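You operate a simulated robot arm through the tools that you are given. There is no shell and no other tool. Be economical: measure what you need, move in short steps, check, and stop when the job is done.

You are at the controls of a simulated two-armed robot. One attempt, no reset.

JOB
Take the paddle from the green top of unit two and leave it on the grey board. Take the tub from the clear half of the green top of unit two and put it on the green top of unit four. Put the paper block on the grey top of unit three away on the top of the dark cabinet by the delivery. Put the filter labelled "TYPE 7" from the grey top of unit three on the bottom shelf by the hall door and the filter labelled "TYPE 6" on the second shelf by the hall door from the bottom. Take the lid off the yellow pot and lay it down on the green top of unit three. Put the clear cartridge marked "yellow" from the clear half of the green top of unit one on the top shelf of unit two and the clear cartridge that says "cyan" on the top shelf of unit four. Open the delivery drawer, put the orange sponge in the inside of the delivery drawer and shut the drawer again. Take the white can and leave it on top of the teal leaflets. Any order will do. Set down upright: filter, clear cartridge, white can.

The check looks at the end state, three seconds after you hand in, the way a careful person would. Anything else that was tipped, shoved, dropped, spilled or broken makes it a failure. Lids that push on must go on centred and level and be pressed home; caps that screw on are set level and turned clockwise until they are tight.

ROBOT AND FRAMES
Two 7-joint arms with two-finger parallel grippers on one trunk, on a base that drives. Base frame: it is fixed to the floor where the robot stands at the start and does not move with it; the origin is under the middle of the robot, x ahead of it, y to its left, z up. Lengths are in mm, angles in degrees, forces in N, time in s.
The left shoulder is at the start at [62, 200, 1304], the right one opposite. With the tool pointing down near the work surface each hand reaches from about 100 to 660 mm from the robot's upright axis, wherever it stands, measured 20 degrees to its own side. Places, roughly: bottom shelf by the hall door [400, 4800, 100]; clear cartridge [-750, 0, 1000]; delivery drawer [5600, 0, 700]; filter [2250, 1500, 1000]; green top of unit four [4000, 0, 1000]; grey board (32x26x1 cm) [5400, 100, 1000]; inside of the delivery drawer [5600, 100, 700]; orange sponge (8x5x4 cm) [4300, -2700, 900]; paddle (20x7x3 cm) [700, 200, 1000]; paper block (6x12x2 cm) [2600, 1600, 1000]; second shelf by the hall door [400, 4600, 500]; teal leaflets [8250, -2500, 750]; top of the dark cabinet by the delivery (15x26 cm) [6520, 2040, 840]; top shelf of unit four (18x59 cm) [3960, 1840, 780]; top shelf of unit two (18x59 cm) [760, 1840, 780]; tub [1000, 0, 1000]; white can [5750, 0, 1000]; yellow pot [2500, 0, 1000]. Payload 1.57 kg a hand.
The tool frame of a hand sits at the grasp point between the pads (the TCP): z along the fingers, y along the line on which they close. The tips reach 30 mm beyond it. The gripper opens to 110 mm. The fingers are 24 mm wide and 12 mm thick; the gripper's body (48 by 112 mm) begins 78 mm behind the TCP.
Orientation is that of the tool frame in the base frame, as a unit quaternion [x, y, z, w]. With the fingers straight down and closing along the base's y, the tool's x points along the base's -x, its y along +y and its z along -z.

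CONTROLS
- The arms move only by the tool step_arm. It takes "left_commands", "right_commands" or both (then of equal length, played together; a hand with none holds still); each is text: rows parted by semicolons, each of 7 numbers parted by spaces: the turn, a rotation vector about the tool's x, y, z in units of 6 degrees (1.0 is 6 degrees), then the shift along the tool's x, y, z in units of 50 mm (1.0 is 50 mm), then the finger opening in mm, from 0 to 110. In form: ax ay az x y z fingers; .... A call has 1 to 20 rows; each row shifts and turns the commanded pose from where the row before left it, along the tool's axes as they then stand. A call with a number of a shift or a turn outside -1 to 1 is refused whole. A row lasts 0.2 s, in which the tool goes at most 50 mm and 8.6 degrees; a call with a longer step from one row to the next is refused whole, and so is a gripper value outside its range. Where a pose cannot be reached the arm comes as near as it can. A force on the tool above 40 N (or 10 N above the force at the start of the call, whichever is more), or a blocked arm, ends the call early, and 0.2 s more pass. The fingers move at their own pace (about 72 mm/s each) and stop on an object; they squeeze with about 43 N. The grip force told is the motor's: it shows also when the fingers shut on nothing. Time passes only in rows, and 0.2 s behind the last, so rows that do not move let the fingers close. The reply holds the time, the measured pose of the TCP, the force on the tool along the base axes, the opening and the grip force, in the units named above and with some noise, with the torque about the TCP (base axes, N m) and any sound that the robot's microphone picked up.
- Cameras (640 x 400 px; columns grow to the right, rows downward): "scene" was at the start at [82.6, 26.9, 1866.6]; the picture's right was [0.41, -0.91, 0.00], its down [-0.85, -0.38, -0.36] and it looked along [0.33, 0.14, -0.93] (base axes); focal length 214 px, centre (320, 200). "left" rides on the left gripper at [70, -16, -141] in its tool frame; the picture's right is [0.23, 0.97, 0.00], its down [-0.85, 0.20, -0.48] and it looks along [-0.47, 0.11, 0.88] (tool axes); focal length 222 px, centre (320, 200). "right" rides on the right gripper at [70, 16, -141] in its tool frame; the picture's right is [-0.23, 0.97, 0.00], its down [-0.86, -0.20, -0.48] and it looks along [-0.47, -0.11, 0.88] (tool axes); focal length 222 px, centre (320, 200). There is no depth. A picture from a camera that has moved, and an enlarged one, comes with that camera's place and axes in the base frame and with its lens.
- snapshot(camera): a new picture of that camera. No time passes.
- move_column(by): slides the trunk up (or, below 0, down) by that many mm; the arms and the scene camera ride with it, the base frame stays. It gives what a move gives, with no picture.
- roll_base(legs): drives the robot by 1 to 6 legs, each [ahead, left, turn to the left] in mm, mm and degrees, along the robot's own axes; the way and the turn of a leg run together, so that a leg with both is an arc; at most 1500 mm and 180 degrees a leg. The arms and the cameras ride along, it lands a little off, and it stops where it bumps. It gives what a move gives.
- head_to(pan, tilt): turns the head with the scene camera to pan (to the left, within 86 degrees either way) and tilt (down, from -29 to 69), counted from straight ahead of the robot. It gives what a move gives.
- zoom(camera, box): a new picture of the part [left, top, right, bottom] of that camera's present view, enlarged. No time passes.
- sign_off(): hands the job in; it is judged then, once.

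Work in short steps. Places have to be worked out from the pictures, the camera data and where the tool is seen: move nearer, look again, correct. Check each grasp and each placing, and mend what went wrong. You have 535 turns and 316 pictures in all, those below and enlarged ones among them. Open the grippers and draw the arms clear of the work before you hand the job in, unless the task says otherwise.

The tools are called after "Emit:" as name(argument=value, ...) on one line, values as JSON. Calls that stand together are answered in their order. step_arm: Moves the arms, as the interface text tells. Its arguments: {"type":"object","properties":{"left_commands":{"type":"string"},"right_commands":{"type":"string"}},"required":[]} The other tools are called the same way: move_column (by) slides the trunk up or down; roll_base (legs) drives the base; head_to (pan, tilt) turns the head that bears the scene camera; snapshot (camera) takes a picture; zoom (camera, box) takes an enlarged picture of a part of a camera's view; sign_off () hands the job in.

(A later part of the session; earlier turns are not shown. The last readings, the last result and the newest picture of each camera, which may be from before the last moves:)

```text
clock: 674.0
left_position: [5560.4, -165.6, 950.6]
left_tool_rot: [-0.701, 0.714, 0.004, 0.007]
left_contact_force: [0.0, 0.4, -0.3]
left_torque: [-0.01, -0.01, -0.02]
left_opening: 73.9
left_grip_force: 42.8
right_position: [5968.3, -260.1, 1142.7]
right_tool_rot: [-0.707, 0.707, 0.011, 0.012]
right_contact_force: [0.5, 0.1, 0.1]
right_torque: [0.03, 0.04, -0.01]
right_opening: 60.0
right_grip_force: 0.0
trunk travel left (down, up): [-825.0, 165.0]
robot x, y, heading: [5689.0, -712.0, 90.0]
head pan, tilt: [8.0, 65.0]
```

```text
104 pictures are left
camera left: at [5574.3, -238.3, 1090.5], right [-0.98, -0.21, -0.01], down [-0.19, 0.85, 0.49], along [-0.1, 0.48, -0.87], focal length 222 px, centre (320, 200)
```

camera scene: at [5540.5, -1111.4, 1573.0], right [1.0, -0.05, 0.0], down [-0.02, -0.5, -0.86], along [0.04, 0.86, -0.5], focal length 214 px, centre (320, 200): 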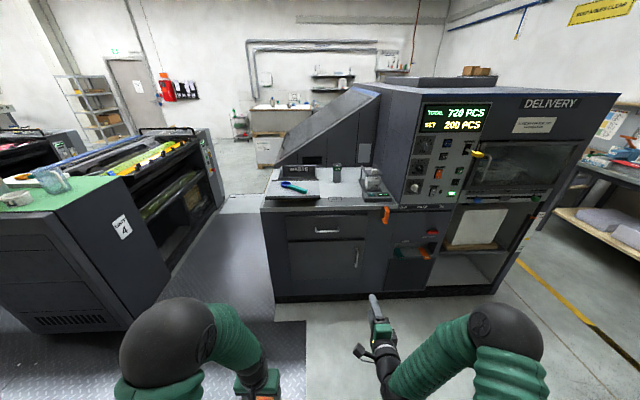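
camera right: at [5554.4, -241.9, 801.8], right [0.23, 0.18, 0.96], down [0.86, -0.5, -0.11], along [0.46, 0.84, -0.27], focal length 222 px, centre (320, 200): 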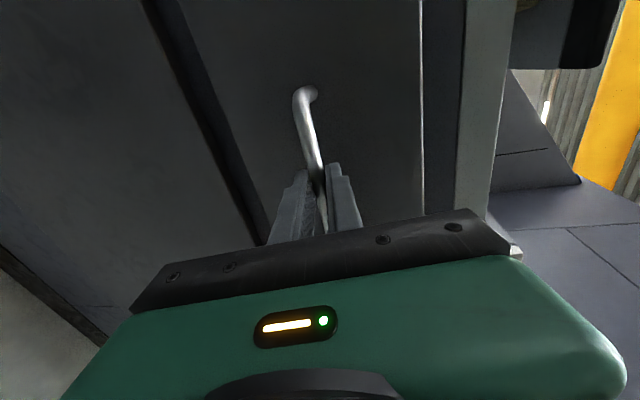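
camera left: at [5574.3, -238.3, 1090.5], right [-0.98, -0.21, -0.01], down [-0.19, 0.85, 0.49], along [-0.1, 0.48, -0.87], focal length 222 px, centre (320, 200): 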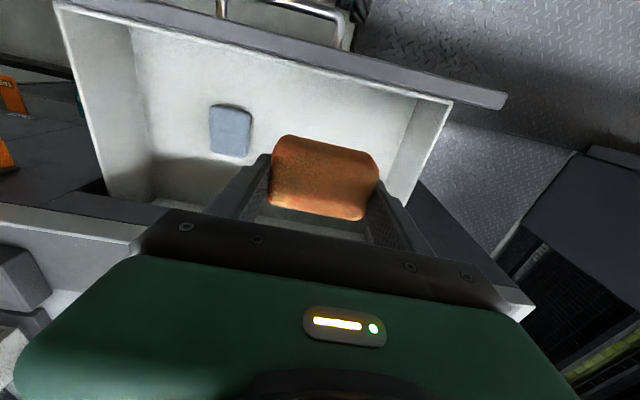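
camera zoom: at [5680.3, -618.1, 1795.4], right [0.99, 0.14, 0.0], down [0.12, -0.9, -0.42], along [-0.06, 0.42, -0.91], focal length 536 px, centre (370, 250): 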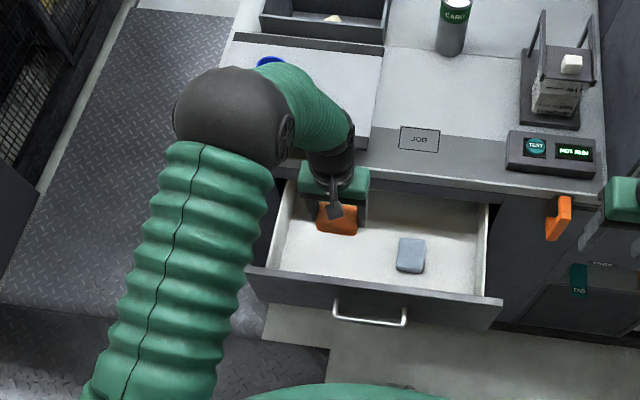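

I shift 25 mm towards the drawer front to stay clear of the desk edge, then descend.

Emit:
step_arm(left_commands="0 0 0 0.5 0 0 40; 0 0 0 0 0 0.9 40; 0 0 0 0 0 0.9 40; 0 0 0 0 0 0.8 40; 0 0 0 0 0 0 40")

Emit:
snapshot(camera="left")

```text
clock: 675.2
left_position: [5559.4, -185.4, 816.7]
left_tool_rot: [-0.701, 0.713, 0.005, 0.008]
left_contact_force: [-0.2, -0.6, 0.2]
left_torque: [0.01, -0.03, -0.03]
left_opening: 74.1
left_grip_force: 43.0
right_position: [5967.0, -261.2, 1141.7]
right_tool_rot: [0.707, -0.707, -0.012, -0.013]
right_contact_force: [0.4, 0.4, -0.4]
right_torque: [0.0, 0.04, 0.0]
right_opening: 59.9
right_grip_force: 0.0
trunk travel left (down, up): [-825.0, 165.0]
robot x, y, heading: [5690.4, -713.0, 90.3]
head pan, tilt: [8.0, 65.0]
```

```text
103 pictures are left
camera left: at [5573.3, -258.5, 956.7], right [-0.98, -0.21, -0.01], down [-0.19, 0.85, 0.49], along [-0.1, 0.48, -0.87], focal length 222 px, centre (320, 200)
```

left: 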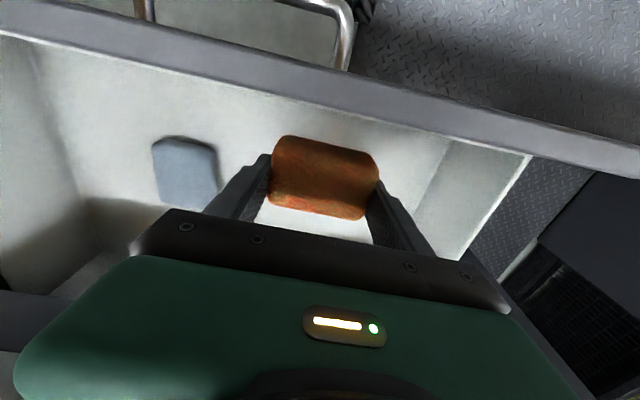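

Emit:
step_arm(left_commands="0 0 0 0 0 0.3 40; 0 0 0 0 0 0.2 40; 0 0 0 0 0 0.2 40; 0 0 0 0 0 0 40")

Emit:
snapshot(camera="left")

```text
clock: 676.2
left_position: [5560.3, -185.5, 783.1]
left_tool_rot: [-0.701, 0.713, 0.004, 0.007]
left_contact_force: [0.5, 0.5, -0.5]
left_torque: [0.04, 0.0, -0.03]
left_opening: 74.1
left_grip_force: 43.2
right_position: [5967.6, -260.4, 1142.3]
right_tool_rot: [0.707, -0.707, -0.011, -0.013]
right_contact_force: [-0.5, 0.2, -0.2]
right_torque: [0.03, -0.04, 0.02]
right_opening: 60.1
right_grip_force: 0.0
trunk travel left (down, up): [-825.0, 165.0]
robot x, y, heading: [5691.3, -709.4, 89.9]
head pan, tilt: [8.0, 65.0]
```

```text
102 pictures are left
camera left: at [5575.4, -257.8, 922.9], right [-0.98, -0.21, -0.01], down [-0.19, 0.85, 0.49], along [-0.1, 0.48, -0.87], focal length 222 px, centre (320, 200)
```

left: 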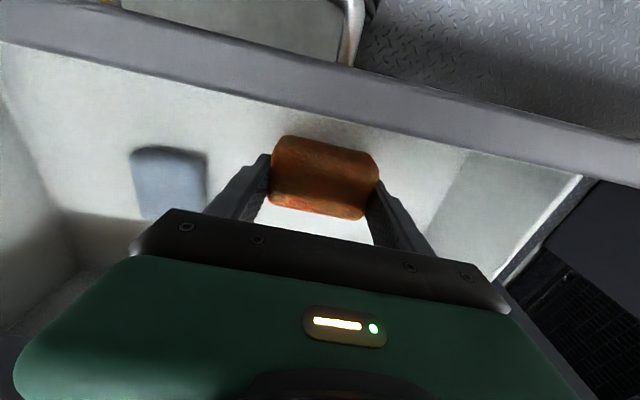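

Emit:
step_arm(left_commands="0 0 0 0 0 0.15 40; 0 0 0 0 0 0.1 40; 0 0 0 0 0 0.1 40; 0 0 0 0 0 0 40")

```text
clock: 677.2
left_position: [5561.3, -184.3, 766.5]
left_tool_rot: [-0.701, 0.713, 0.005, 0.007]
left_contact_force: [0.4, 0.3, -0.6]
left_torque: [0.03, 0.0, 0.0]
left_opening: 73.7
left_grip_force: 43.1
right_position: [5967.8, -261.0, 1141.2]
right_tool_rot: [0.707, -0.707, -0.011, -0.013]
right_contact_force: [-0.4, 0.4, 0.3]
right_torque: [-0.04, 0.01, -0.03]
right_opening: 60.1
right_grip_force: 0.0
trunk travel left (down, up): [-825.0, 165.0]
robot x, y, heading: [5690.7, -711.5, 89.7]
head pan, tilt: [8.0, 65.0]
```

Emit:
step_arm(left_commands="0 0 0 0 0 0.1 40; 0 0 0 0 0 0.1 40; 0 0 0 0 0 0.1 40; 0 0 0 0 0 0 40")

Emit:
snapshot(camera="left")

```text
clock: 678.2
left_position: [5562.0, -183.3, 750.4]
left_tool_rot: [-0.701, 0.713, 0.005, 0.007]
left_contact_force: [-0.8, -1.1, -1.3]
left_torque: [-0.06, 0.04, -0.03]
left_opening: 73.8
left_grip_force: 43.1
right_position: [5967.8, -259.4, 1141.3]
right_tool_rot: [-0.707, 0.707, 0.011, 0.013]
right_contact_force: [0.1, 0.4, 0.3]
right_torque: [-0.01, -0.02, 0.0]
right_opening: 60.1
right_grip_force: 0.0
trunk travel left (down, up): [-825.0, 165.0]
robot x, y, heading: [5688.7, -714.6, 89.9]
head pan, tilt: [8.0, 65.0]
```

```text
101 pictures are left
camera left: at [5575.8, -256.6, 891.3], right [-0.98, -0.21, -0.01], down [-0.19, 0.85, 0.49], along [-0.1, 0.48, -0.87], focal length 222 px, centre (320, 200)
```

left: 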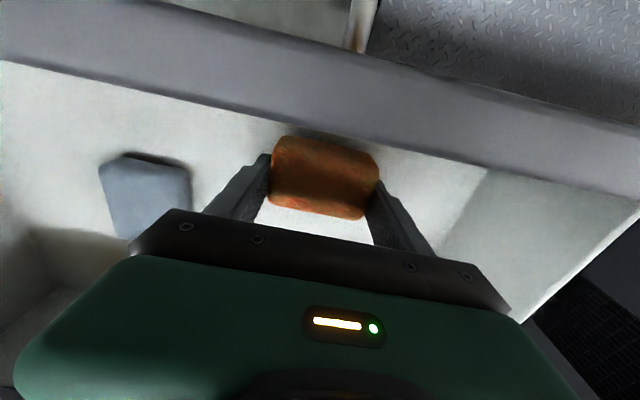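

Emit:
step_arm(left_commands="0 0 0 -0.1 0 0.1 40; 0 0 0 -0.1 0 0.1 40; 0 0 0 0 0 0 40")

```text
clock: 679.0
left_position: [5561.6, -173.1, 741.3]
left_tool_rot: [-0.701, 0.713, 0.006, 0.008]
left_contact_force: [-0.8, 0.9, 11.4]
left_torque: [-0.3, 0.22, -0.01]
left_opening: 74.0
left_grip_force: 43.2
right_position: [5968.0, -261.0, 1144.1]
right_tool_rot: [-0.706, 0.708, 0.012, 0.013]
right_contact_force: [0.3, 0.1, -0.6]
right_torque: [-0.01, -0.02, 0.01]
right_opening: 60.3
right_grip_force: 0.0
trunk travel left (down, up): [-825.0, 165.0]
robot x, y, heading: [5689.6, -715.9, 90.2]
head pan, tilt: [8.0, 65.0]
```

Contact with the drawer floor. I open, rise straight up and out.

Emit:
step_arm(left_commands="0 0 0 0 0 0 92; 0 0 0 0 0 0 92; 0 0 0 0 0 -0.4 92; 0 0 0 0 0 -0.9 92; 0 0 0 0 0 -0.9 92; 0 0 0 0 0 -0.9 92; 0 0 0 0 0 -0.9 92; 0 0 0 0 0 -0.9 60; 0 0 0 0.9 0 0 30; 0 0 0 0.9 0 0 10; 0 0 0 0.9 0 0 0; 0 0 0 0.9 0 0 0; 0 0 0 0 0 0 0")

Emit:
zoom(camera="scene", box=[200, 100, 400, 260])

```text
clock: 681.8
left_position: [5559.5, -357.6, 981.5]
left_tool_rot: [-0.701, 0.713, 0.005, 0.008]
left_contact_force: [0.1, 0.6, -0.3]
left_torque: [0.01, -0.01, -0.01]
left_opening: 0.0
left_grip_force: 21.2
right_position: [5967.7, -260.1, 1141.9]
right_tool_rot: [0.707, -0.707, -0.011, -0.012]
right_contact_force: [-0.1, 0.2, 0.1]
right_torque: [0.0, 0.0, 0.01]
right_opening: 60.0
right_grip_force: 0.1
trunk travel left (down, up): [-825.0, 165.0]
robot x, y, heading: [5688.5, -710.3, 90.0]
head pan, tilt: [8.0, 65.0]
```

```text
2.50 times, centred on (300, 180) of scene
camera zoom: at [5680.3, -618.0, 1795.4], right [0.99, 0.14, 0.0], down [0.12, -0.9, -0.42], along [-0.06, 0.42, -0.91], focal length 536 px, centre (370, 250)
```

zoom: 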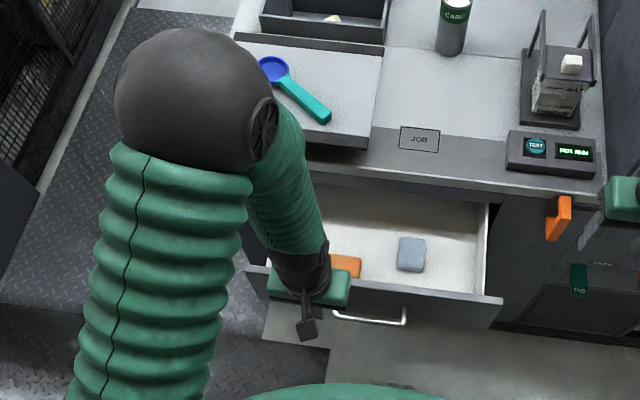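

The sponge lies in the drawer. To shut it, I lower the closed left hand in front of the handle and push.

Emit:
step_arm(left_commands="0 0 0 0.5 -0.6 0 0; 0 0 0 0.5 -0.7 0 0; 0 0 0 0 0 0 0")

Emit:
move_column(by=-200)

Emit:
snapshot(camera="left")

Emit:
zoom(camera="scene", box=[200, 100, 400, 260])

```text
clock: 682.6
left_position: [5623.7, -406.7, 981.9]
left_tool_rot: [-0.701, 0.714, 0.005, 0.007]
left_contact_force: [-0.3, 0.5, -0.3]
left_torque: [-0.05, 0.0, 0.0]
left_opening: 0.2
left_grip_force: 21.3
right_position: [5970.0, -260.4, 1140.8]
right_tool_rot: [-0.707, 0.707, 0.011, 0.012]
right_contact_force: [0.2, 0.3, 0.2]
right_torque: [0.06, 0.02, -0.03]
right_opening: 59.8
right_grip_force: 0.0
trunk travel left (down, up): [-825.0, 165.0]
robot x, y, heading: [5691.0, -711.4, 90.1]
head pan, tilt: [8.0, 65.0]
```

```text
clock: 684.8
left_position: [5624.3, -408.8, 781.5]
left_tool_rot: [-0.701, 0.713, 0.004, 0.007]
left_contact_force: [-0.8, 0.3, 0.3]
left_torque: [0.0, -0.01, 0.0]
left_opening: 0.3
left_grip_force: 20.7
right_position: [5967.7, -260.6, 942.4]
right_tool_rot: [0.707, -0.707, -0.012, -0.012]
right_contact_force: [-0.5, 0.0, 0.6]
right_torque: [0.03, -0.01, -0.01]
right_opening: 60.1
right_grip_force: 0.1
trunk travel left (down, up): [-625.0, 365.0]
robot x, y, heading: [5686.4, -710.2, 89.6]
head pan, tilt: [8.0, 65.0]
```

```text
99 pictures are left
camera left: at [5637.2, -481.9, 921.7], right [-0.98, -0.21, -0.01], down [-0.19, 0.85, 0.49], along [-0.1, 0.48, -0.87], focal length 222 px, centre (320, 200)
```

left: 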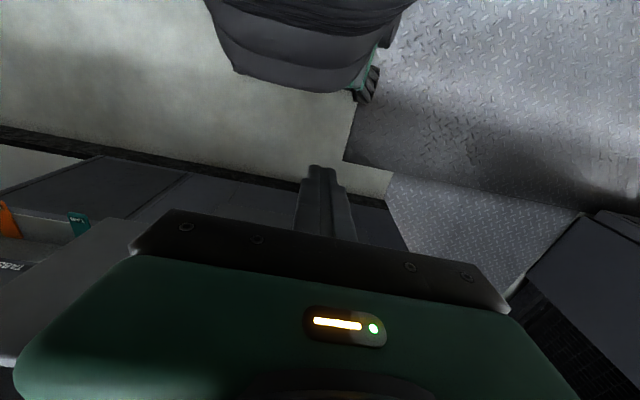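

```text
2.50 times, centred on (300, 180) of scene
camera zoom: at [5680.7, -619.1, 1595.5], right [0.99, 0.14, 0.0], down [0.12, -0.9, -0.42], along [-0.06, 0.42, -0.91], focal length 536 px, centre (370, 250)
```

zoom: 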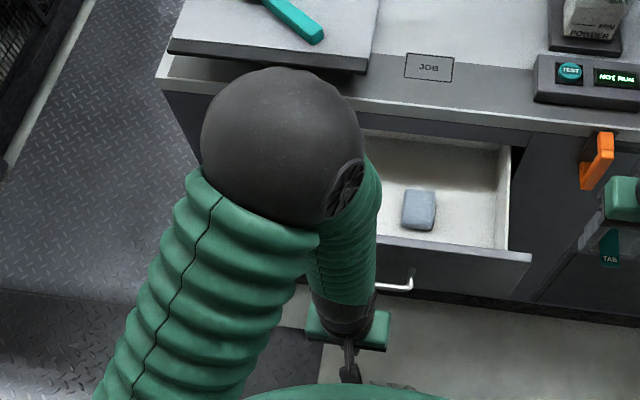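

The left elbow would sweep over the board, so I'll push with the right hand in the near-horizontal posture used before. I back off and set that posture again.

Emit:
move_column(by=150)

Emit:
roll_base(legs=[[-380, 0, 0], [0, 245, 0]])

Emit:
step_arm(right_commands="0 0 0 -0.8 0.4 0 0; 0 0 0 -0.8 0.4 0 0; 0 0 0 -0.8 0.4 0 0; 0 -1 0 0 0 0 0; 0 -1 0 0 0 0 0; 0 -1 0 0 0 0 0; 0 -1 0 0 0 0 0; 0 -1 0 0 0 0 0; 0 -1 0 0 0 0 0; 0 -1 0 0 0 0 0; 0 -1 0 0 0 0 0; 0 -1 0 0 0 0 0; 0 -1 0 0 0 0 0; 0 -1 0 0 0 0 0; 0 -1 0 0 0 0 0; 0 -1 0 0 0 0 0; 0 0 0 0 0 0 0")

Emit:
snapshot(camera="scene")

```text
clock: 686.5
left_position: [5623.3, -408.6, 931.8]
left_tool_rot: [-0.701, 0.713, 0.005, 0.008]
left_contact_force: [0.1, 0.5, 0.5]
left_torque: [-0.01, 0.04, -0.03]
left_opening: 0.2
left_grip_force: 21.2
right_position: [5968.3, -259.6, 1091.0]
right_tool_rot: [0.707, -0.707, -0.011, -0.013]
right_contact_force: [-0.1, 0.1, 0.2]
right_torque: [-0.05, 0.02, 0.0]
right_opening: 59.9
right_grip_force: 0.0
trunk travel left (down, up): [-775.0, 215.0]
robot x, y, heading: [5690.6, -712.3, 90.0]
head pan, tilt: [8.0, 65.0]
```

```text
clock: 690.3
left_position: [5384.8, -783.4, 931.9]
left_tool_rot: [-0.705, 0.709, 0.007, 0.005]
left_contact_force: [-0.2, 0.0, 0.2]
left_torque: [0.02, 0.03, 0.02]
left_opening: 0.0
left_grip_force: 21.6
right_position: [5728.2, -629.2, 1090.8]
right_tool_rot: [0.712, -0.702, -0.014, -0.01]
right_contact_force: [-0.6, 0.4, 0.4]
right_torque: [0.02, 0.0, 0.01]
right_opening: 59.8
right_grip_force: 0.0
trunk travel left (down, up): [-775.0, 215.0]
robot x, y, heading: [5449.4, -1083.2, 90.9]
head pan, tilt: [8.0, 65.0]
```

```text
clock: 693.9
left_position: [5379.8, -785.3, 930.7]
left_tool_rot: [-0.705, 0.709, 0.005, 0.008]
left_contact_force: [0.4, -0.5, -0.5]
left_torque: [-0.03, 0.01, 0.03]
left_opening: 0.0
left_grip_force: 20.8
right_position: [5661.2, -511.6, 1098.2]
right_tool_rot: [0.545, -0.537, -0.459, -0.452]
right_contact_force: [-0.2, 0.4, -0.2]
right_torque: [0.01, -0.01, 0.0]
right_opening: 0.0
right_grip_force: 21.6
trunk travel left (down, up): [-775.0, 215.0]
robot x, y, heading: [5448.2, -1087.0, 90.8]
head pan, tilt: [8.0, 65.0]
```

```text
97 pictures are left
camera scene: at [5439.5, -992.6, 1745.5], right [0.99, 0.15, 0.0], down [0.14, -0.9, -0.42], along [-0.06, 0.42, -0.91], focal length 214 px, centre (320, 200)
```

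scene: 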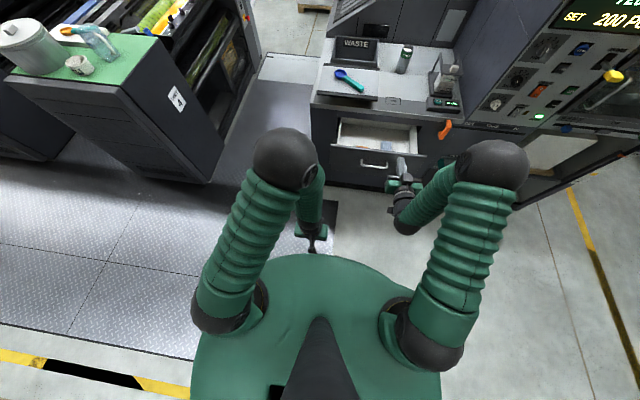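

Posture reached. I lower to drawer-front height and drive up to the panel above the handle.

Emit:
step_arm(right_commands="0 0 0 0 0.36 0 0; 0 0 0 0 0.36 0 0; 0 0 0 0 0 0 0")

Emit:
move_column(by=-290)

Emit:
roll_base(legs=[[170, 0, -0.8]])

Emit:
head_to(pan=-10, tilt=50)

Emit:
zoom(camera="scene", box=[220, 120, 440, 280])

```text
clock: 694.7
left_position: [5378.4, -784.5, 931.8]
left_tool_rot: [-0.706, 0.708, 0.006, 0.008]
left_contact_force: [0.7, 0.4, 0.2]
left_torque: [0.02, -0.02, -0.05]
left_opening: 0.2
left_grip_force: 21.3
right_position: [5622.9, -513.9, 1097.2]
right_tool_rot: [0.545, -0.538, -0.457, -0.452]
right_contact_force: [-0.7, -1.2, -0.4]
right_torque: [0.0, -0.02, 0.01]
right_opening: 0.0
right_grip_force: 21.1
trunk travel left (down, up): [-775.0, 215.0]
robot x, y, heading: [5445.4, -1083.5, 90.7]
head pan, tilt: [8.0, 65.0]
```

```text
clock: 697.6
left_position: [5379.0, -784.8, 642.9]
left_tool_rot: [-0.705, 0.709, 0.005, 0.008]
left_contact_force: [0.1, 0.1, -0.6]
left_torque: [-0.04, 0.02, -0.01]
left_opening: 0.1
left_grip_force: 21.7
right_position: [5623.3, -513.8, 806.7]
right_tool_rot: [0.545, -0.538, -0.457, -0.452]
right_contact_force: [0.1, -0.4, -0.2]
right_torque: [0.03, 0.02, 0.0]
right_opening: 0.0
right_grip_force: 21.6
trunk travel left (down, up): [-485.0, 505.0]
robot x, y, heading: [5445.9, -1089.8, 90.8]
head pan, tilt: [8.0, 65.0]
```

```text
clock: 699.1
left_position: [5381.8, -615.0, 641.0]
left_tool_rot: [-0.7, 0.714, 0.005, 0.007]
left_contact_force: [-0.5, 0.4, 0.2]
left_torque: [0.01, -0.02, 0.01]
left_opening: 0.0
left_grip_force: 21.4
right_position: [5629.8, -347.2, 807.5]
right_tool_rot: [-0.541, 0.542, 0.454, 0.455]
right_contact_force: [0.0, -0.6, -0.1]
right_torque: [0.03, -0.01, 0.01]
right_opening: 0.0
right_grip_force: 21.4
trunk travel left (down, up): [-485.0, 505.0]
robot x, y, heading: [5450.0, -915.2, 90.1]
head pan, tilt: [8.0, 65.0]
```

```text
clock: 699.9
left_position: [5382.4, -615.9, 643.4]
left_tool_rot: [-0.7, 0.714, 0.005, 0.008]
left_contact_force: [-0.1, 0.0, -0.1]
left_torque: [0.0, -0.02, 0.02]
left_opening: 0.2
left_grip_force: 21.3
right_position: [5629.6, -349.4, 808.0]
right_tool_rot: [-0.541, 0.542, 0.454, 0.455]
right_contact_force: [0.4, 0.1, 0.1]
right_torque: [0.01, 0.01, 0.03]
right_opening: 0.0
right_grip_force: 21.7
trunk travel left (down, up): [-485.0, 505.0]
robot x, y, heading: [5446.2, -916.2, 90.4]
head pan, tilt: [-10.0, 50.0]
```

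```text
2.50 times, centred on (330, 200) of scene
camera zoom: at [5461.0, -809.7, 1473.5], right [0.98, -0.17, 0.0], down [-0.13, -0.76, -0.64], along [0.11, 0.63, -0.77], focal length 536 px, centre (295, 200)
```

zoom: 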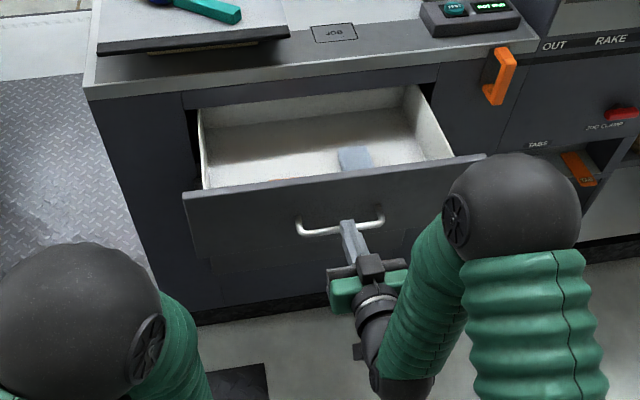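

The fingertips face the panel just above the handle. I extend the arm 100 mm, starting the push.

Emit:
step_arm(right_commands="0 0 0 -0.1 0 0.6 0; 0 0 0 -0.1 0 0.6 0; 0 0 0 -0.1 0 0.6 0; 0 0 0 0 0 0 0")

Emit:
zoom(camera="scene", box=[220, 120, 440, 280])

```text
clock: 700.9
left_position: [5381.4, -617.8, 642.2]
left_tool_rot: [-0.7, 0.715, 0.005, 0.009]
left_contact_force: [-0.9, -0.5, -0.2]
left_torque: [-0.03, 0.01, 0.0]
left_opening: 0.2
left_grip_force: 20.9
right_position: [5629.9, -256.3, 803.0]
right_tool_rot: [-0.542, 0.542, 0.454, 0.455]
right_contact_force: [-0.5, 0.5, -0.5]
right_torque: [-0.03, 0.01, -0.03]
right_opening: 0.0
right_grip_force: 21.3
trunk travel left (down, up): [-485.0, 505.0]
robot x, y, heading: [5446.3, -918.1, 90.2]
head pan, tilt: [-10.0, 50.0]
```

```text
2.50 times, centred on (330, 200) of scene
camera zoom: at [5461.0, -809.5, 1473.5], right [0.98, -0.17, 0.0], down [-0.13, -0.76, -0.64], along [0.11, 0.63, -0.77], focal length 536 px, centre (295, 200)
```

zoom: 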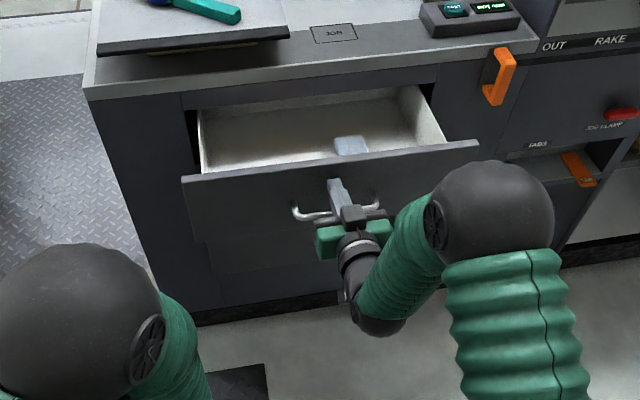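

The drawer follows. I drive the base forward 150 mm to continue.

Emit:
roll_base(legs=[[150, 0, 0]])

Emit:
zoom(camera="scene", box=[220, 120, 440, 280])

```text
clock: 702.2
left_position: [5381.7, -466.4, 641.8]
left_tool_rot: [-0.7, 0.714, 0.005, 0.008]
left_contact_force: [-0.4, -0.1, 0.7]
left_torque: [-0.04, -0.01, 0.0]
left_opening: 0.1
left_grip_force: 21.3
right_position: [5630.0, -107.0, 804.1]
right_tool_rot: [0.542, -0.542, -0.454, -0.454]
right_contact_force: [0.4, 0.4, -0.5]
right_torque: [0.05, 0.01, -0.03]
right_opening: 0.3
right_grip_force: 21.2
trunk travel left (down, up): [-485.0, 505.0]
robot x, y, heading: [5450.3, -765.5, 90.1]
head pan, tilt: [-10.0, 50.0]
```

```text
2.50 times, centred on (330, 200) of scene
camera zoom: at [5461.0, -659.1, 1473.4], right [0.98, -0.17, 0.0], down [-0.13, -0.76, -0.64], along [0.11, 0.63, -0.77], focal length 536 px, centre (295, 200)
```

zoom: 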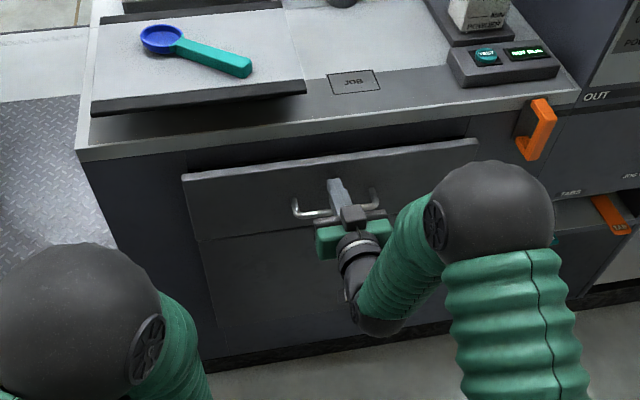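

Nearly shut. I push with the arm in small steps until it stops.

Emit:
step_arm(right_commands="0 0 0 -0.03 0 0.2 0; 0 0 0 -0.03 0 0.2 0; 0 0 0 -0.02 0 0.12 0; 0 0 0 0 0 0 0")

```text
clock: 703.2
left_position: [5382.5, -468.4, 642.5]
left_tool_rot: [-0.7, 0.714, 0.005, 0.009]
left_contact_force: [0.0, -0.4, -1.4]
left_torque: [-0.02, 0.01, 0.0]
left_opening: 0.0
left_grip_force: 21.6
right_position: [5630.5, -82.5, 804.4]
right_tool_rot: [0.542, -0.541, -0.455, -0.455]
right_contact_force: [-0.5, -11.7, 0.3]
right_torque: [0.08, -0.1, 0.04]
right_opening: 0.3
right_grip_force: 21.2
trunk travel left (down, up): [-485.0, 505.0]
robot x, y, heading: [5450.7, -769.6, 90.2]
head pan, tilt: [-10.0, 50.0]
```

Emit:
step_arm(right_commands="0 0 0 -0.02 0 0.1 0; 0 0 0 -0.02 0 0.1 0; 0 0 0 0 0 0 0")

Emit:
zoom(camera="scene", box=[250, 140, 390, 240])

```text
clock: 703.7
left_position: [5382.5, -471.5, 643.8]
left_tool_rot: [-0.7, 0.714, 0.007, 0.011]
left_contact_force: [0.2, -0.7, -0.6]
left_torque: [0.03, -0.01, 0.0]
left_opening: 0.0
left_grip_force: 20.7
right_position: [5630.1, -82.8, 803.7]
right_tool_rot: [-0.542, 0.543, 0.452, 0.455]
right_contact_force: [0.9, -23.0, 7.3]
right_torque: [0.35, 0.05, -0.03]
right_opening: 0.0
right_grip_force: 21.7
trunk travel left (down, up): [-485.0, 505.0]
robot x, y, heading: [5445.1, -767.8, 89.7]
head pan, tilt: [-10.0, 50.0]
stopped in row 2 (right hand): the force on the tool passed its limit at 46 N (the readings are from after the stop); the commanded pose is now the measured one
```

```text
4.00 times, centred on (320, 190) of scene
camera zoom: at [5460.7, -668.1, 1474.4], right [0.98, -0.17, 0.0], down [-0.13, -0.75, -0.65], along [0.11, 0.64, -0.76], focal length 858 px, centre (320, 240)
```

zoom: 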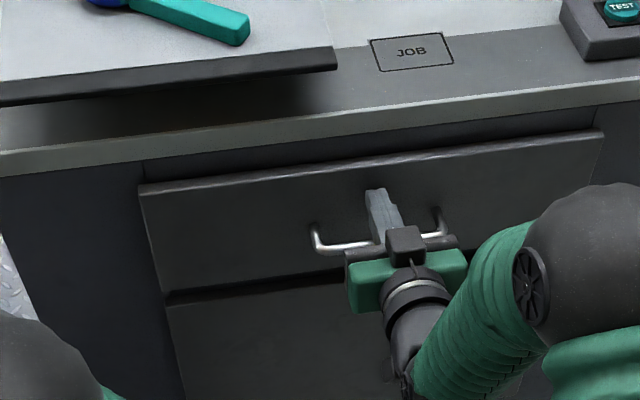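

It hit the stop: shut. I back away and check, then raise and straighten the right hand.

Emit:
roll_base(legs=[[-330, 0, 0]])

Emit:
zoom(camera="scene", box=[230, 100, 430, 240])

Emit:
move_column(by=400)

Emit:
step_arm(right_commands="0 1 0 0 0 0 60; 0 1 0 0 0 0 60; 0 1 0 0 0 0 60; 0 1 0 0 0 0 60; 0 1 0 0 0 0 60; 0 1 0 0 0 0 60; 0 1 0 0 0 0 60; 0 1 0 0 0 0 60; 0 1 0 0 0 0 60; 0 1 0 0 0 0 60; 0 1 0 0 0 0 60; 0 1 0 0 0 0 60; 0 1 0 0 0 0 60; 0 0 0 0.8 -0.5 0 60; 0 0 0 0.8 -0.5 0 60; 0 0 0 0.8 -0.5 0 60; 0 0 0 0.8 -0.5 0 60; 0 0 0 0 0 0 60")

```text
clock: 705.9
left_position: [5381.7, -808.9, 642.1]
left_tool_rot: [-0.701, 0.714, 0.005, 0.009]
left_contact_force: [0.1, -0.2, -0.3]
left_torque: [-0.02, 0.03, 0.02]
left_opening: 0.0
left_grip_force: 21.2
right_position: [5628.7, -419.0, 801.4]
right_tool_rot: [0.544, -0.542, -0.453, -0.452]
right_contact_force: [0.7, 0.9, 0.4]
right_torque: [-0.01, -0.02, 0.0]
right_opening: 0.1
right_grip_force: 21.4
trunk travel left (down, up): [-485.0, 505.0]
robot x, y, heading: [5448.2, -1111.3, 89.8]
head pan, tilt: [-10.0, 50.0]
```

```text
2.86 times, centred on (330, 170) of scene
camera zoom: at [5460.7, -1000.2, 1473.5], right [0.98, -0.17, 0.0], down [-0.13, -0.76, -0.64], along [0.11, 0.63, -0.77], focal length 613 px, centre (291, 286)
```

zoom: 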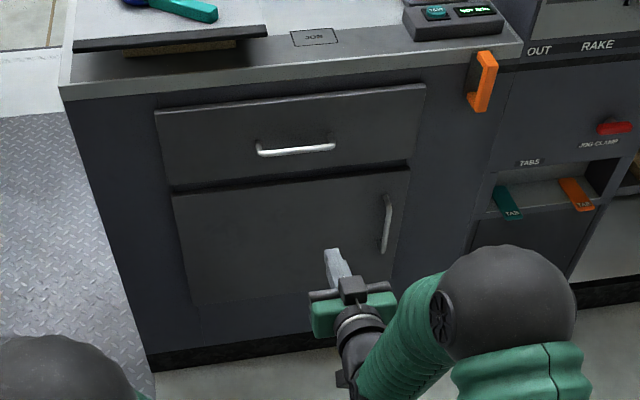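

```text
clock: 709.8
left_position: [5381.9, -809.6, 1043.2]
left_tool_rot: [-0.701, 0.713, 0.007, 0.01]
left_contact_force: [-0.1, -0.4, 0.0]
left_torque: [-0.02, 0.02, -0.03]
left_opening: 0.1
left_grip_force: 21.1
right_position: [5629.7, -419.0, 1201.4]
right_tool_rot: [0.543, -0.542, -0.453, -0.453]
right_contact_force: [0.0, -0.6, -1.0]
right_torque: [0.04, 0.0, 0.0]
right_opening: 0.0
right_grip_force: 21.4
trunk travel left (down, up): [-885.0, 105.0]
robot x, y, heading: [5445.9, -1107.1, 89.7]
head pan, tilt: [-10.0, 50.0]
```

```text
clock: 713.6
left_position: [5382.3, -809.5, 1043.1]
left_tool_rot: [-0.701, 0.713, 0.007, 0.009]
left_contact_force: [-0.2, -0.1, 0.3]
left_torque: [0.03, -0.03, 0.0]
left_opening: 0.1
left_grip_force: 21.4
right_position: [5730.1, -577.0, 1196.9]
right_tool_rot: [0.708, -0.706, -0.012, -0.011]
right_contact_force: [-0.4, 0.3, -0.4]
right_torque: [-0.03, -0.02, -0.04]
right_opening: 60.1
right_grip_force: 0.1
trunk travel left (down, up): [-885.0, 105.0]
robot x, y, heading: [5446.5, -1109.0, 89.9]
head pan, tilt: [-10.0, 50.0]
```

The drawer is shut. Last job: the yellow pot's lid on unit three. I drive there.

Emit:
move_column(by=100)

Emit:
step_arm(left_commands="0 0 0 0 0 -0.9 60; 0 0 0 0 0 -0.9 60; 0 0 0 0 0 -0.9 60; 0 0 0 0 0 0 60")

Emit:
roll_base(legs=[[0, 1450, 0], [0, 1450, 0]])

Emit:
head_to(pan=0, tilt=45)

Emit:
snapshot(camera="scene")

Emit:
zoom(camera="scene", box=[220, 150, 420, 290])

```text
clock: 714.9
left_position: [5382.8, -808.6, 1142.7]
left_tool_rot: [-0.702, 0.712, 0.007, 0.009]
left_contact_force: [0.8, -0.2, -0.7]
left_torque: [-0.02, -0.05, -0.01]
left_opening: 0.2
left_grip_force: 21.3
right_position: [5728.4, -577.1, 1296.0]
right_tool_rot: [0.707, -0.707, -0.01, -0.011]
right_contact_force: [0.4, 0.6, -0.2]
right_torque: [0.02, 0.0, 0.0]
right_opening: 60.3
right_grip_force: 0.0
trunk travel left (down, up): [-985.0, 5.0]
robot x, y, heading: [5445.3, -1108.6, 90.0]
head pan, tilt: [-10.0, 50.0]
```

```text
clock: 715.9
left_position: [5378.6, -807.1, 1279.6]
left_tool_rot: [-0.7, 0.714, 0.006, 0.009]
left_contact_force: [0.1, -1.1, -0.2]
left_torque: [0.0, 0.0, 0.02]
left_opening: 60.3
left_grip_force: 0.1
right_position: [5728.2, -575.0, 1295.4]
right_tool_rot: [0.707, -0.707, -0.01, -0.01]
right_contact_force: [0.4, 0.4, -0.9]
right_torque: [-0.02, -0.01, 0.04]
right_opening: 60.0
right_grip_force: 0.1
trunk travel left (down, up): [-985.0, 5.0]
robot x, y, heading: [5447.6, -1109.3, 90.0]
head pan, tilt: [-10.0, 50.0]
```

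```text
clock: 729.8
left_position: [2495.6, -871.7, 1281.7]
left_tool_rot: [0.71, -0.704, -0.008, -0.008]
left_contact_force: [0.4, -0.2, -0.1]
left_torque: [-0.02, 0.06, -0.02]
left_opening: 59.8
left_grip_force: 0.1
right_position: [2838.8, -628.9, 1295.0]
right_tool_rot: [0.716, -0.697, -0.011, -0.009]
right_contact_force: [-0.2, 0.1, 0.4]
right_torque: [0.03, 0.0, 0.0]
right_opening: 59.9
right_grip_force: 0.2
trunk travel left (down, up): [-985.0, 5.0]
robot x, y, heading: [2570.1, -1166.8, 91.5]
head pan, tilt: [-10.0, 50.0]
```

```text
clock: 730.5
left_position: [2492.6, -870.5, 1281.1]
left_tool_rot: [0.711, -0.703, -0.007, -0.01]
left_contact_force: [-0.3, 0.9, 0.0]
left_torque: [0.0, 0.02, -0.01]
left_opening: 60.1
left_grip_force: 0.1
right_position: [2833.6, -630.7, 1297.5]
right_tool_rot: [0.716, -0.698, -0.011, -0.012]
right_contact_force: [-0.4, 0.3, -0.6]
right_torque: [0.02, -0.01, 0.02]
right_opening: 60.5
right_grip_force: 0.1
trunk travel left (down, up): [-985.0, 5.0]
robot x, y, heading: [2569.7, -1172.5, 91.6]
head pan, tilt: [0.0, 45.0]
```

```text
91 pictures are left
camera scene: at [2565.0, -1054.1, 1980.4], right [1.0, 0.03, 0.0], down [0.02, -0.71, -0.71], along [-0.02, 0.71, -0.71], focal length 214 px, centre (320, 200)
```

scene: 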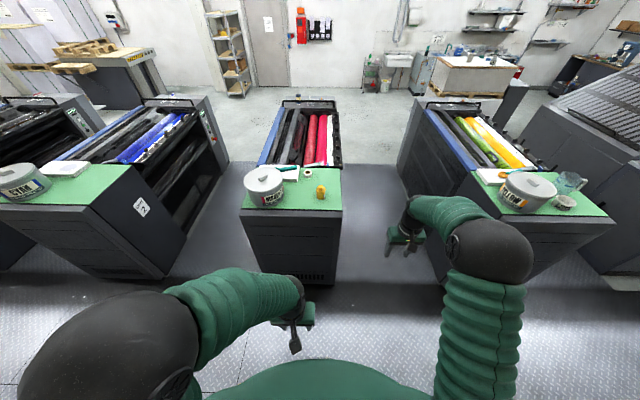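

```text
2.86 times, centred on (320, 220) of scene
camera zoom: at [2565.0, -1054.1, 1980.4], right [1.0, 0.03, 0.0], down [0.02, -0.71, -0.71], along [-0.02, 0.71, -0.71], focal length 613 px, centre (320, 143)
```

zoom: 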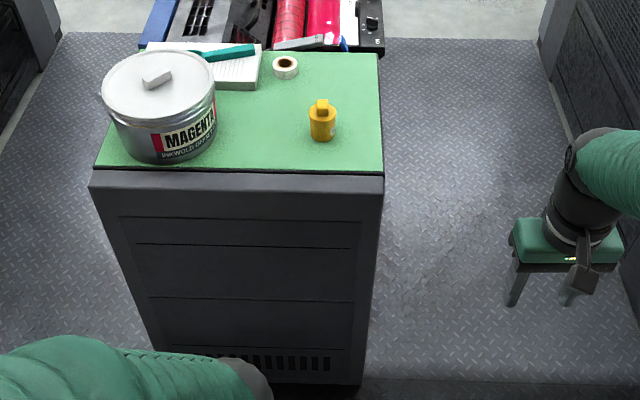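

The small yellow pot with a lid knob stands near (2541,-60). I drive up for a closer look.

Emit:
roll_base(legs=[[530, 40, -1.6]])

Emit:
head_to(pan=0, tilt=58)

Emit:
zoom(camera="scene", box=[270, 110, 370, 190])

Emit:
zoom(camera="scene", box=[305, 130, 345, 165])

```text
clock: 733.6
left_position: [2460.3, -338.1, 1281.7]
left_tool_rot: [-0.698, 0.716, 0.008, 0.009]
left_contact_force: [-0.7, -0.6, 0.1]
left_torque: [0.01, 0.03, -0.02]
left_opening: 59.7
left_grip_force: 0.0
right_position: [2810.2, -109.4, 1297.6]
right_tool_rot: [-0.704, 0.71, 0.012, 0.012]
right_contact_force: [-0.5, -0.7, 0.6]
right_torque: [0.01, 0.01, 0.0]
right_opening: 59.9
right_grip_force: 0.0
trunk travel left (down, up): [-985.0, 5.0]
robot x, y, heading: [2523.9, -634.0, 89.6]
head pan, tilt: [0.0, 45.0]
```

```text
clock: 734.4
left_position: [2458.3, -339.0, 1281.8]
left_tool_rot: [-0.698, 0.716, 0.008, 0.01]
left_contact_force: [0.3, 0.0, -0.5]
left_torque: [0.02, 0.01, 0.03]
left_opening: 59.9
left_grip_force: 0.0
right_position: [2809.0, -109.5, 1299.2]
right_tool_rot: [-0.704, 0.71, 0.011, 0.013]
right_contact_force: [0.5, 0.2, -0.5]
right_torque: [0.03, 0.03, -0.04]
right_opening: 60.1
right_grip_force: 0.1
trunk travel left (down, up): [-985.0, 5.0]
robot x, y, heading: [2520.5, -638.4, 89.6]
head pan, tilt: [0.0, 58.0]
```

```text
5.00 times, centred on (320, 150) of scene
camera zoom: at [2524.8, -535.2, 1963.5], right [1.0, -0.01, 0.0], down [-0.01, -0.85, -0.53], along [0.0, 0.53, -0.85], focal length 1072 px, centre (320, 450)
```

zoom: 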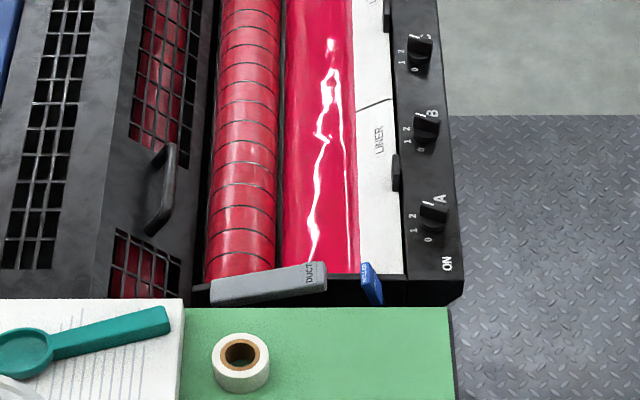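

```text
11.43 times, centred on (325, 148) of scene
camera zoom: at [2524.8, -535.2, 1963.5], right [1.0, -0.01, 0.0], down [-0.01, -0.85, -0.53], along [0.0, 0.53, -0.85], focal length 2451 px, centre (263, 800)
```

zoom: 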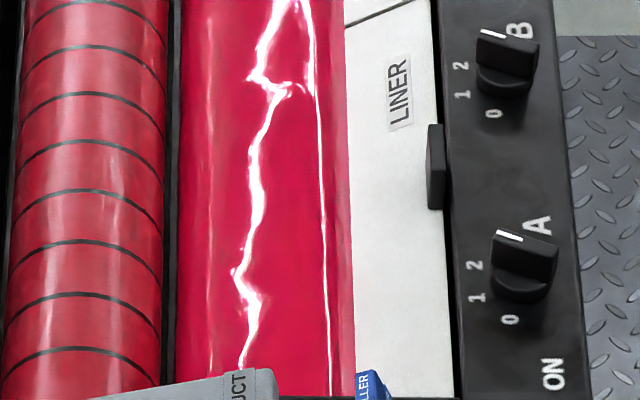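

Emit:
zoom(camera="scene", box=[270, 170, 370, 250])

```text
5.00 times, centred on (320, 210) of scene
camera zoom: at [2524.8, -535.2, 1963.5], right [1.0, -0.01, 0.0], down [-0.01, -0.85, -0.53], along [0.0, 0.53, -0.85], focal length 1072 px, centre (320, 150)
```

zoom: 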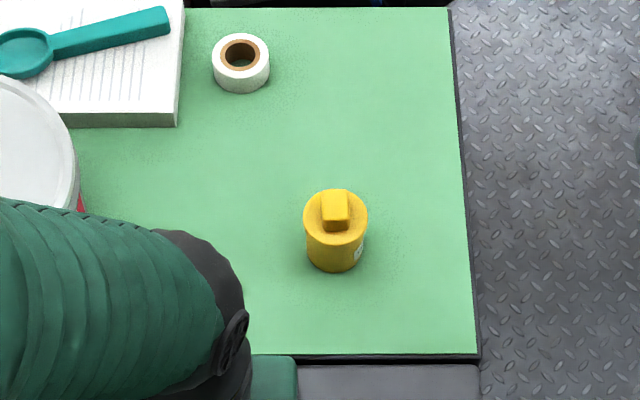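

The knob is a 25 mm block topping out at z≈1092. I level the right hand and bring it above the knob.

Emit:
step_arm(right_commands="0 0.32 0 -0.2 0.9 0 60; 0 0 0 -0.2 0.9 0 60; 0 0 0 -0.2 0.9 0 60; 0 0 0 -0.2 0.9 0 60; 0 0 0 -0.2 0.9 0 60; 0 0 0 -0.2 0.9 0 60; 0 0 0 0 0 0.8 60; 0 0 0 0 0 0.8 60; 0 0 0 0 0 0 60; 0 0 0 0 0 0 60")

Emit:
snapshot(camera="right")

```text
clock: 736.6
left_position: [2457.9, -337.2, 1281.0]
left_tool_rot: [-0.698, 0.716, 0.007, 0.01]
left_contact_force: [-0.1, -0.1, 0.6]
left_torque: [-0.03, 0.01, -0.03]
left_opening: 60.0
left_grip_force: 0.2
right_position: [2540.5, -46.2, 1217.4]
right_tool_rot: [-0.705, 0.709, -0.001, 0.0]
right_contact_force: [0.1, -0.4, -0.2]
right_torque: [-0.02, 0.03, 0.02]
right_opening: 60.1
right_grip_force: 0.1
trunk travel left (down, up): [-985.0, 5.0]
robot x, y, heading: [2525.9, -635.1, 89.4]
head pan, tilt: [0.0, 58.0]
```

```text
86 pictures are left
camera right: at [2523.0, -115.7, 1357.2], right [-0.97, 0.23, 0.0], down [0.2, 0.85, 0.48], along [0.11, 0.46, -0.88], focal length 222 px, centre (320, 200)
```

right: 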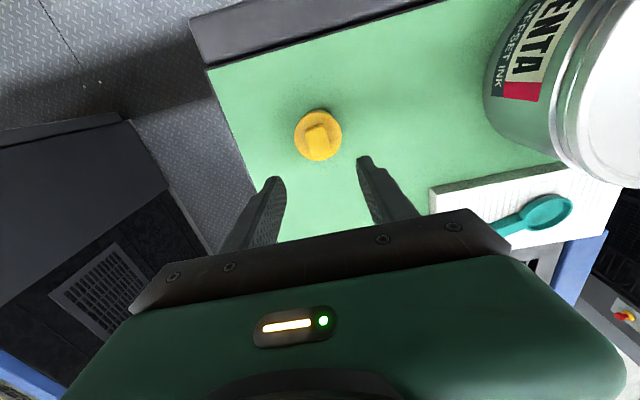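

Aligned within 6 mm. I correct and descend to the knob.

Emit:
step_arm(right_commands="0 0 0 0.12 0 0.6 60; 0 0 0 0 0 0.8 60; 0 0 0 0 0 0.4 60; 0 0 0 0 0 0 60")

Emit:
snapshot(camera="right")

```text
clock: 737.6
left_position: [2458.4, -336.5, 1280.7]
left_tool_rot: [-0.698, 0.716, 0.007, 0.01]
left_contact_force: [-0.8, -0.8, -0.1]
left_torque: [0.0, 0.01, -0.02]
left_opening: 60.2
left_grip_force: 0.1
right_position: [2540.6, -51.1, 1129.0]
right_tool_rot: [-0.705, 0.709, -0.002, 0.0]
right_contact_force: [0.5, 0.1, 0.1]
right_torque: [-0.02, 0.02, 0.01]
right_opening: 60.1
right_grip_force: 0.2
trunk travel left (down, up): [-985.0, 5.0]
robot x, y, heading: [2522.8, -633.8, 89.8]
head pan, tilt: [0.0, 58.0]
```

```text
85 pictures are left
camera right: at [2522.8, -121.5, 1269.2], right [-0.97, 0.23, 0.0], down [0.2, 0.85, 0.48], along [0.11, 0.46, -0.88], focal length 222 px, centre (320, 200)
```

right: 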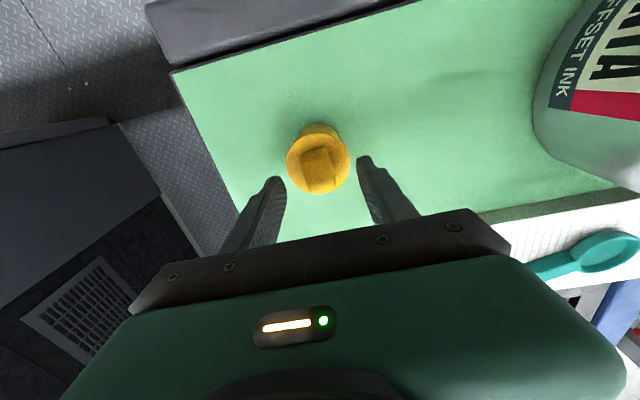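

Emit:
zoom(camera="right", box=[270, 110, 370, 210])

```text
4.00 times, centred on (320, 160) of right
camera zoom: at [2522.8, -121.5, 1269.2], right [-0.97, 0.23, 0.0], down [0.2, 0.85, 0.48], along [0.11, 0.46, -0.88], focal length 888 px, centre (320, 360)
```

zoom: 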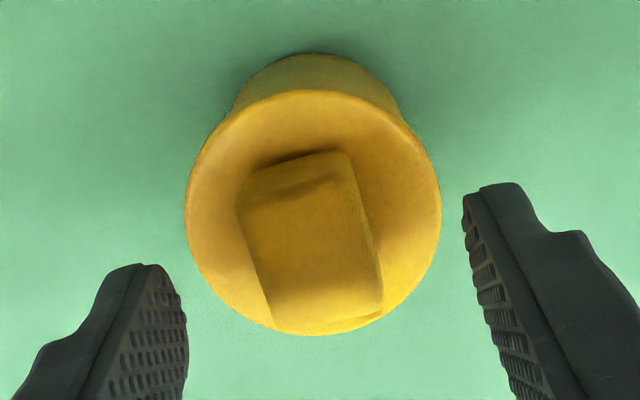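

The knob is turned about 9° and 5 mm nearer. I correct both, descend and grip it.

Emit:
step_arm(right_commands="0 0 -0.75 0.09 0 0 60; 0 0 -0.75 0 0 0.2 60; 0 0 0 0 0 0.2 60; 0 0 0 0 0 0.1 60; 0 0 0 0 0 0 60")

Emit:
zoom(camera="right", box=[245, 110, 395, 230])

```text
clock: 738.8
left_position: [2456.5, -337.2, 1281.3]
left_tool_rot: [-0.697, 0.717, 0.007, 0.01]
left_contact_force: [-0.8, 0.7, -0.6]
left_torque: [0.01, -0.03, -0.03]
left_opening: 60.1
left_grip_force: 0.0
right_position: [2539.3, -54.8, 1102.5]
right_tool_rot: [0.758, -0.652, 0.001, 0.0]
right_contact_force: [-0.7, 1.2, 1.3]
right_torque: [-0.02, -0.03, 0.02]
right_opening: 59.9
right_grip_force: 0.1
trunk travel left (down, up): [-985.0, 5.0]
robot x, y, heading: [2523.0, -636.8, 89.5]
head pan, tilt: [0.0, 58.0]
```

```text
3.33 times, centred on (320, 170) of right
camera zoom: at [2531.0, -127.4, 1243.6], right [-1.0, 0.08, 0.0], down [0.07, 0.88, 0.48], along [0.04, 0.48, -0.88], focal length 740 px, centre (320, 300)
```

zoom: 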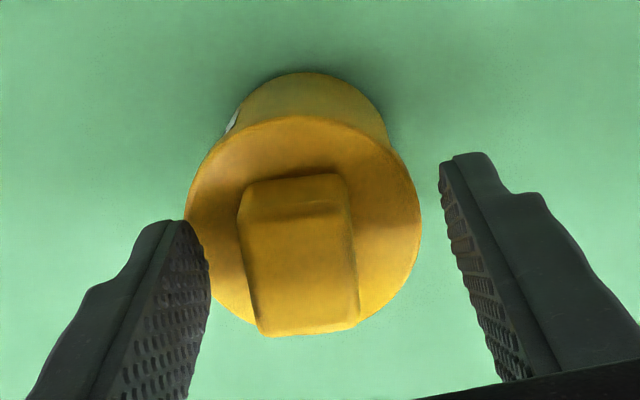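

Aligned now. I shift 4 mm, lower a little and close on the knob.

Emit:
step_arm(right_commands="0 0 0 0 -0.07 0.06 60; 0 0 0 0 0 0.06 60; 0 0 0 0 0 0 40; 0 0 0 0 0 0 10; 0 0 0 0 0 0 5; 0 0 0 0 0 0 5; 0 0 0 0 0 0 5")

Emit:
zoom(camera="right", box=[245, 110, 395, 230])

```text
clock: 740.4
left_position: [2455.1, -339.3, 1281.9]
left_tool_rot: [-0.698, 0.716, 0.007, 0.012]
left_contact_force: [-0.8, -0.8, -0.4]
left_torque: [0.0, 0.02, 0.01]
left_opening: 60.2
left_grip_force: 0.0
right_position: [2539.4, -57.7, 1097.8]
right_tool_rot: [0.758, -0.652, 0.0, -0.001]
right_contact_force: [-9.5, 2.3, 18.4]
right_torque: [0.32, 0.29, 0.08]
right_opening: 42.0
right_grip_force: 42.7
trunk travel left (down, up): [-985.0, 5.0]
robot x, y, heading: [2525.8, -636.5, 89.8]
head pan, tilt: [0.0, 58.0]
```

```text
3.33 times, centred on (320, 170) of right
camera zoom: at [2531.8, -129.1, 1238.5], right [-1.0, 0.08, 0.0], down [0.07, 0.87, 0.48], along [0.04, 0.48, -0.88], focal length 740 px, centre (320, 300)
```

zoom: 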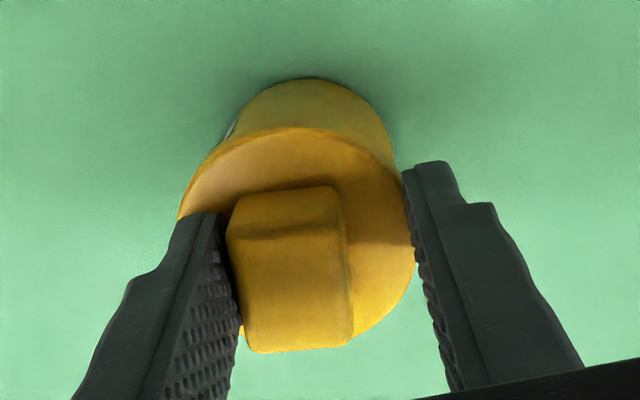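

The right finger is bearing on the lid's rim. I open, rise 8 mm, shift 5 mm and close again.

Emit:
step_arm(right_commands="0 0 0 0 0 0 60; 0 0 0 0 0 0 60; 0 0 0 0 -0.12 -0.2 60; 0 0 0 0 0 0 60; 0 0 0 0 0 0 60")

Emit:
zoom(camera="right", box=[245, 110, 395, 230])

```text
clock: 741.6
left_position: [2457.6, -338.9, 1281.9]
left_tool_rot: [-0.698, 0.716, 0.007, 0.012]
left_contact_force: [0.4, 0.0, 0.4]
left_torque: [0.04, 0.03, 0.01]
left_opening: 60.3
left_grip_force: 0.2
right_position: [2549.6, -55.9, 1108.0]
right_tool_rot: [0.758, -0.652, 0.002, -0.001]
right_contact_force: [-0.5, 0.4, -0.1]
right_torque: [-0.02, 0.03, -0.03]
right_opening: 60.2
right_grip_force: 0.1
trunk travel left (down, up): [-985.0, 5.0]
robot x, y, heading: [2524.7, -638.1, 89.9]
head pan, tilt: [0.0, 58.0]
heard: snap
```

```text
3.33 times, centred on (320, 170) of right
camera zoom: at [2541.8, -126.6, 1248.7], right [-1.0, 0.08, 0.0], down [0.07, 0.88, 0.48], along [0.04, 0.48, -0.88], focal length 740 px, centre (320, 300)
```

zoom: 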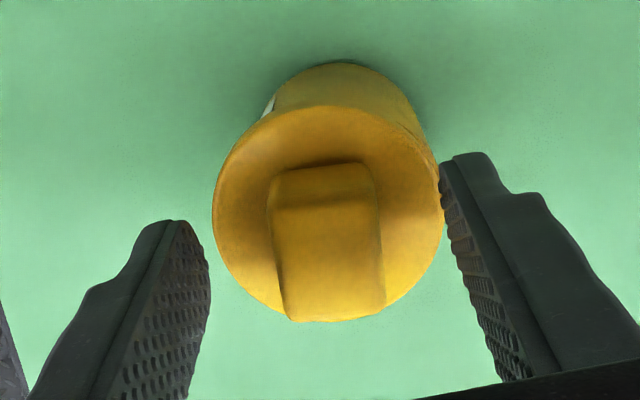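

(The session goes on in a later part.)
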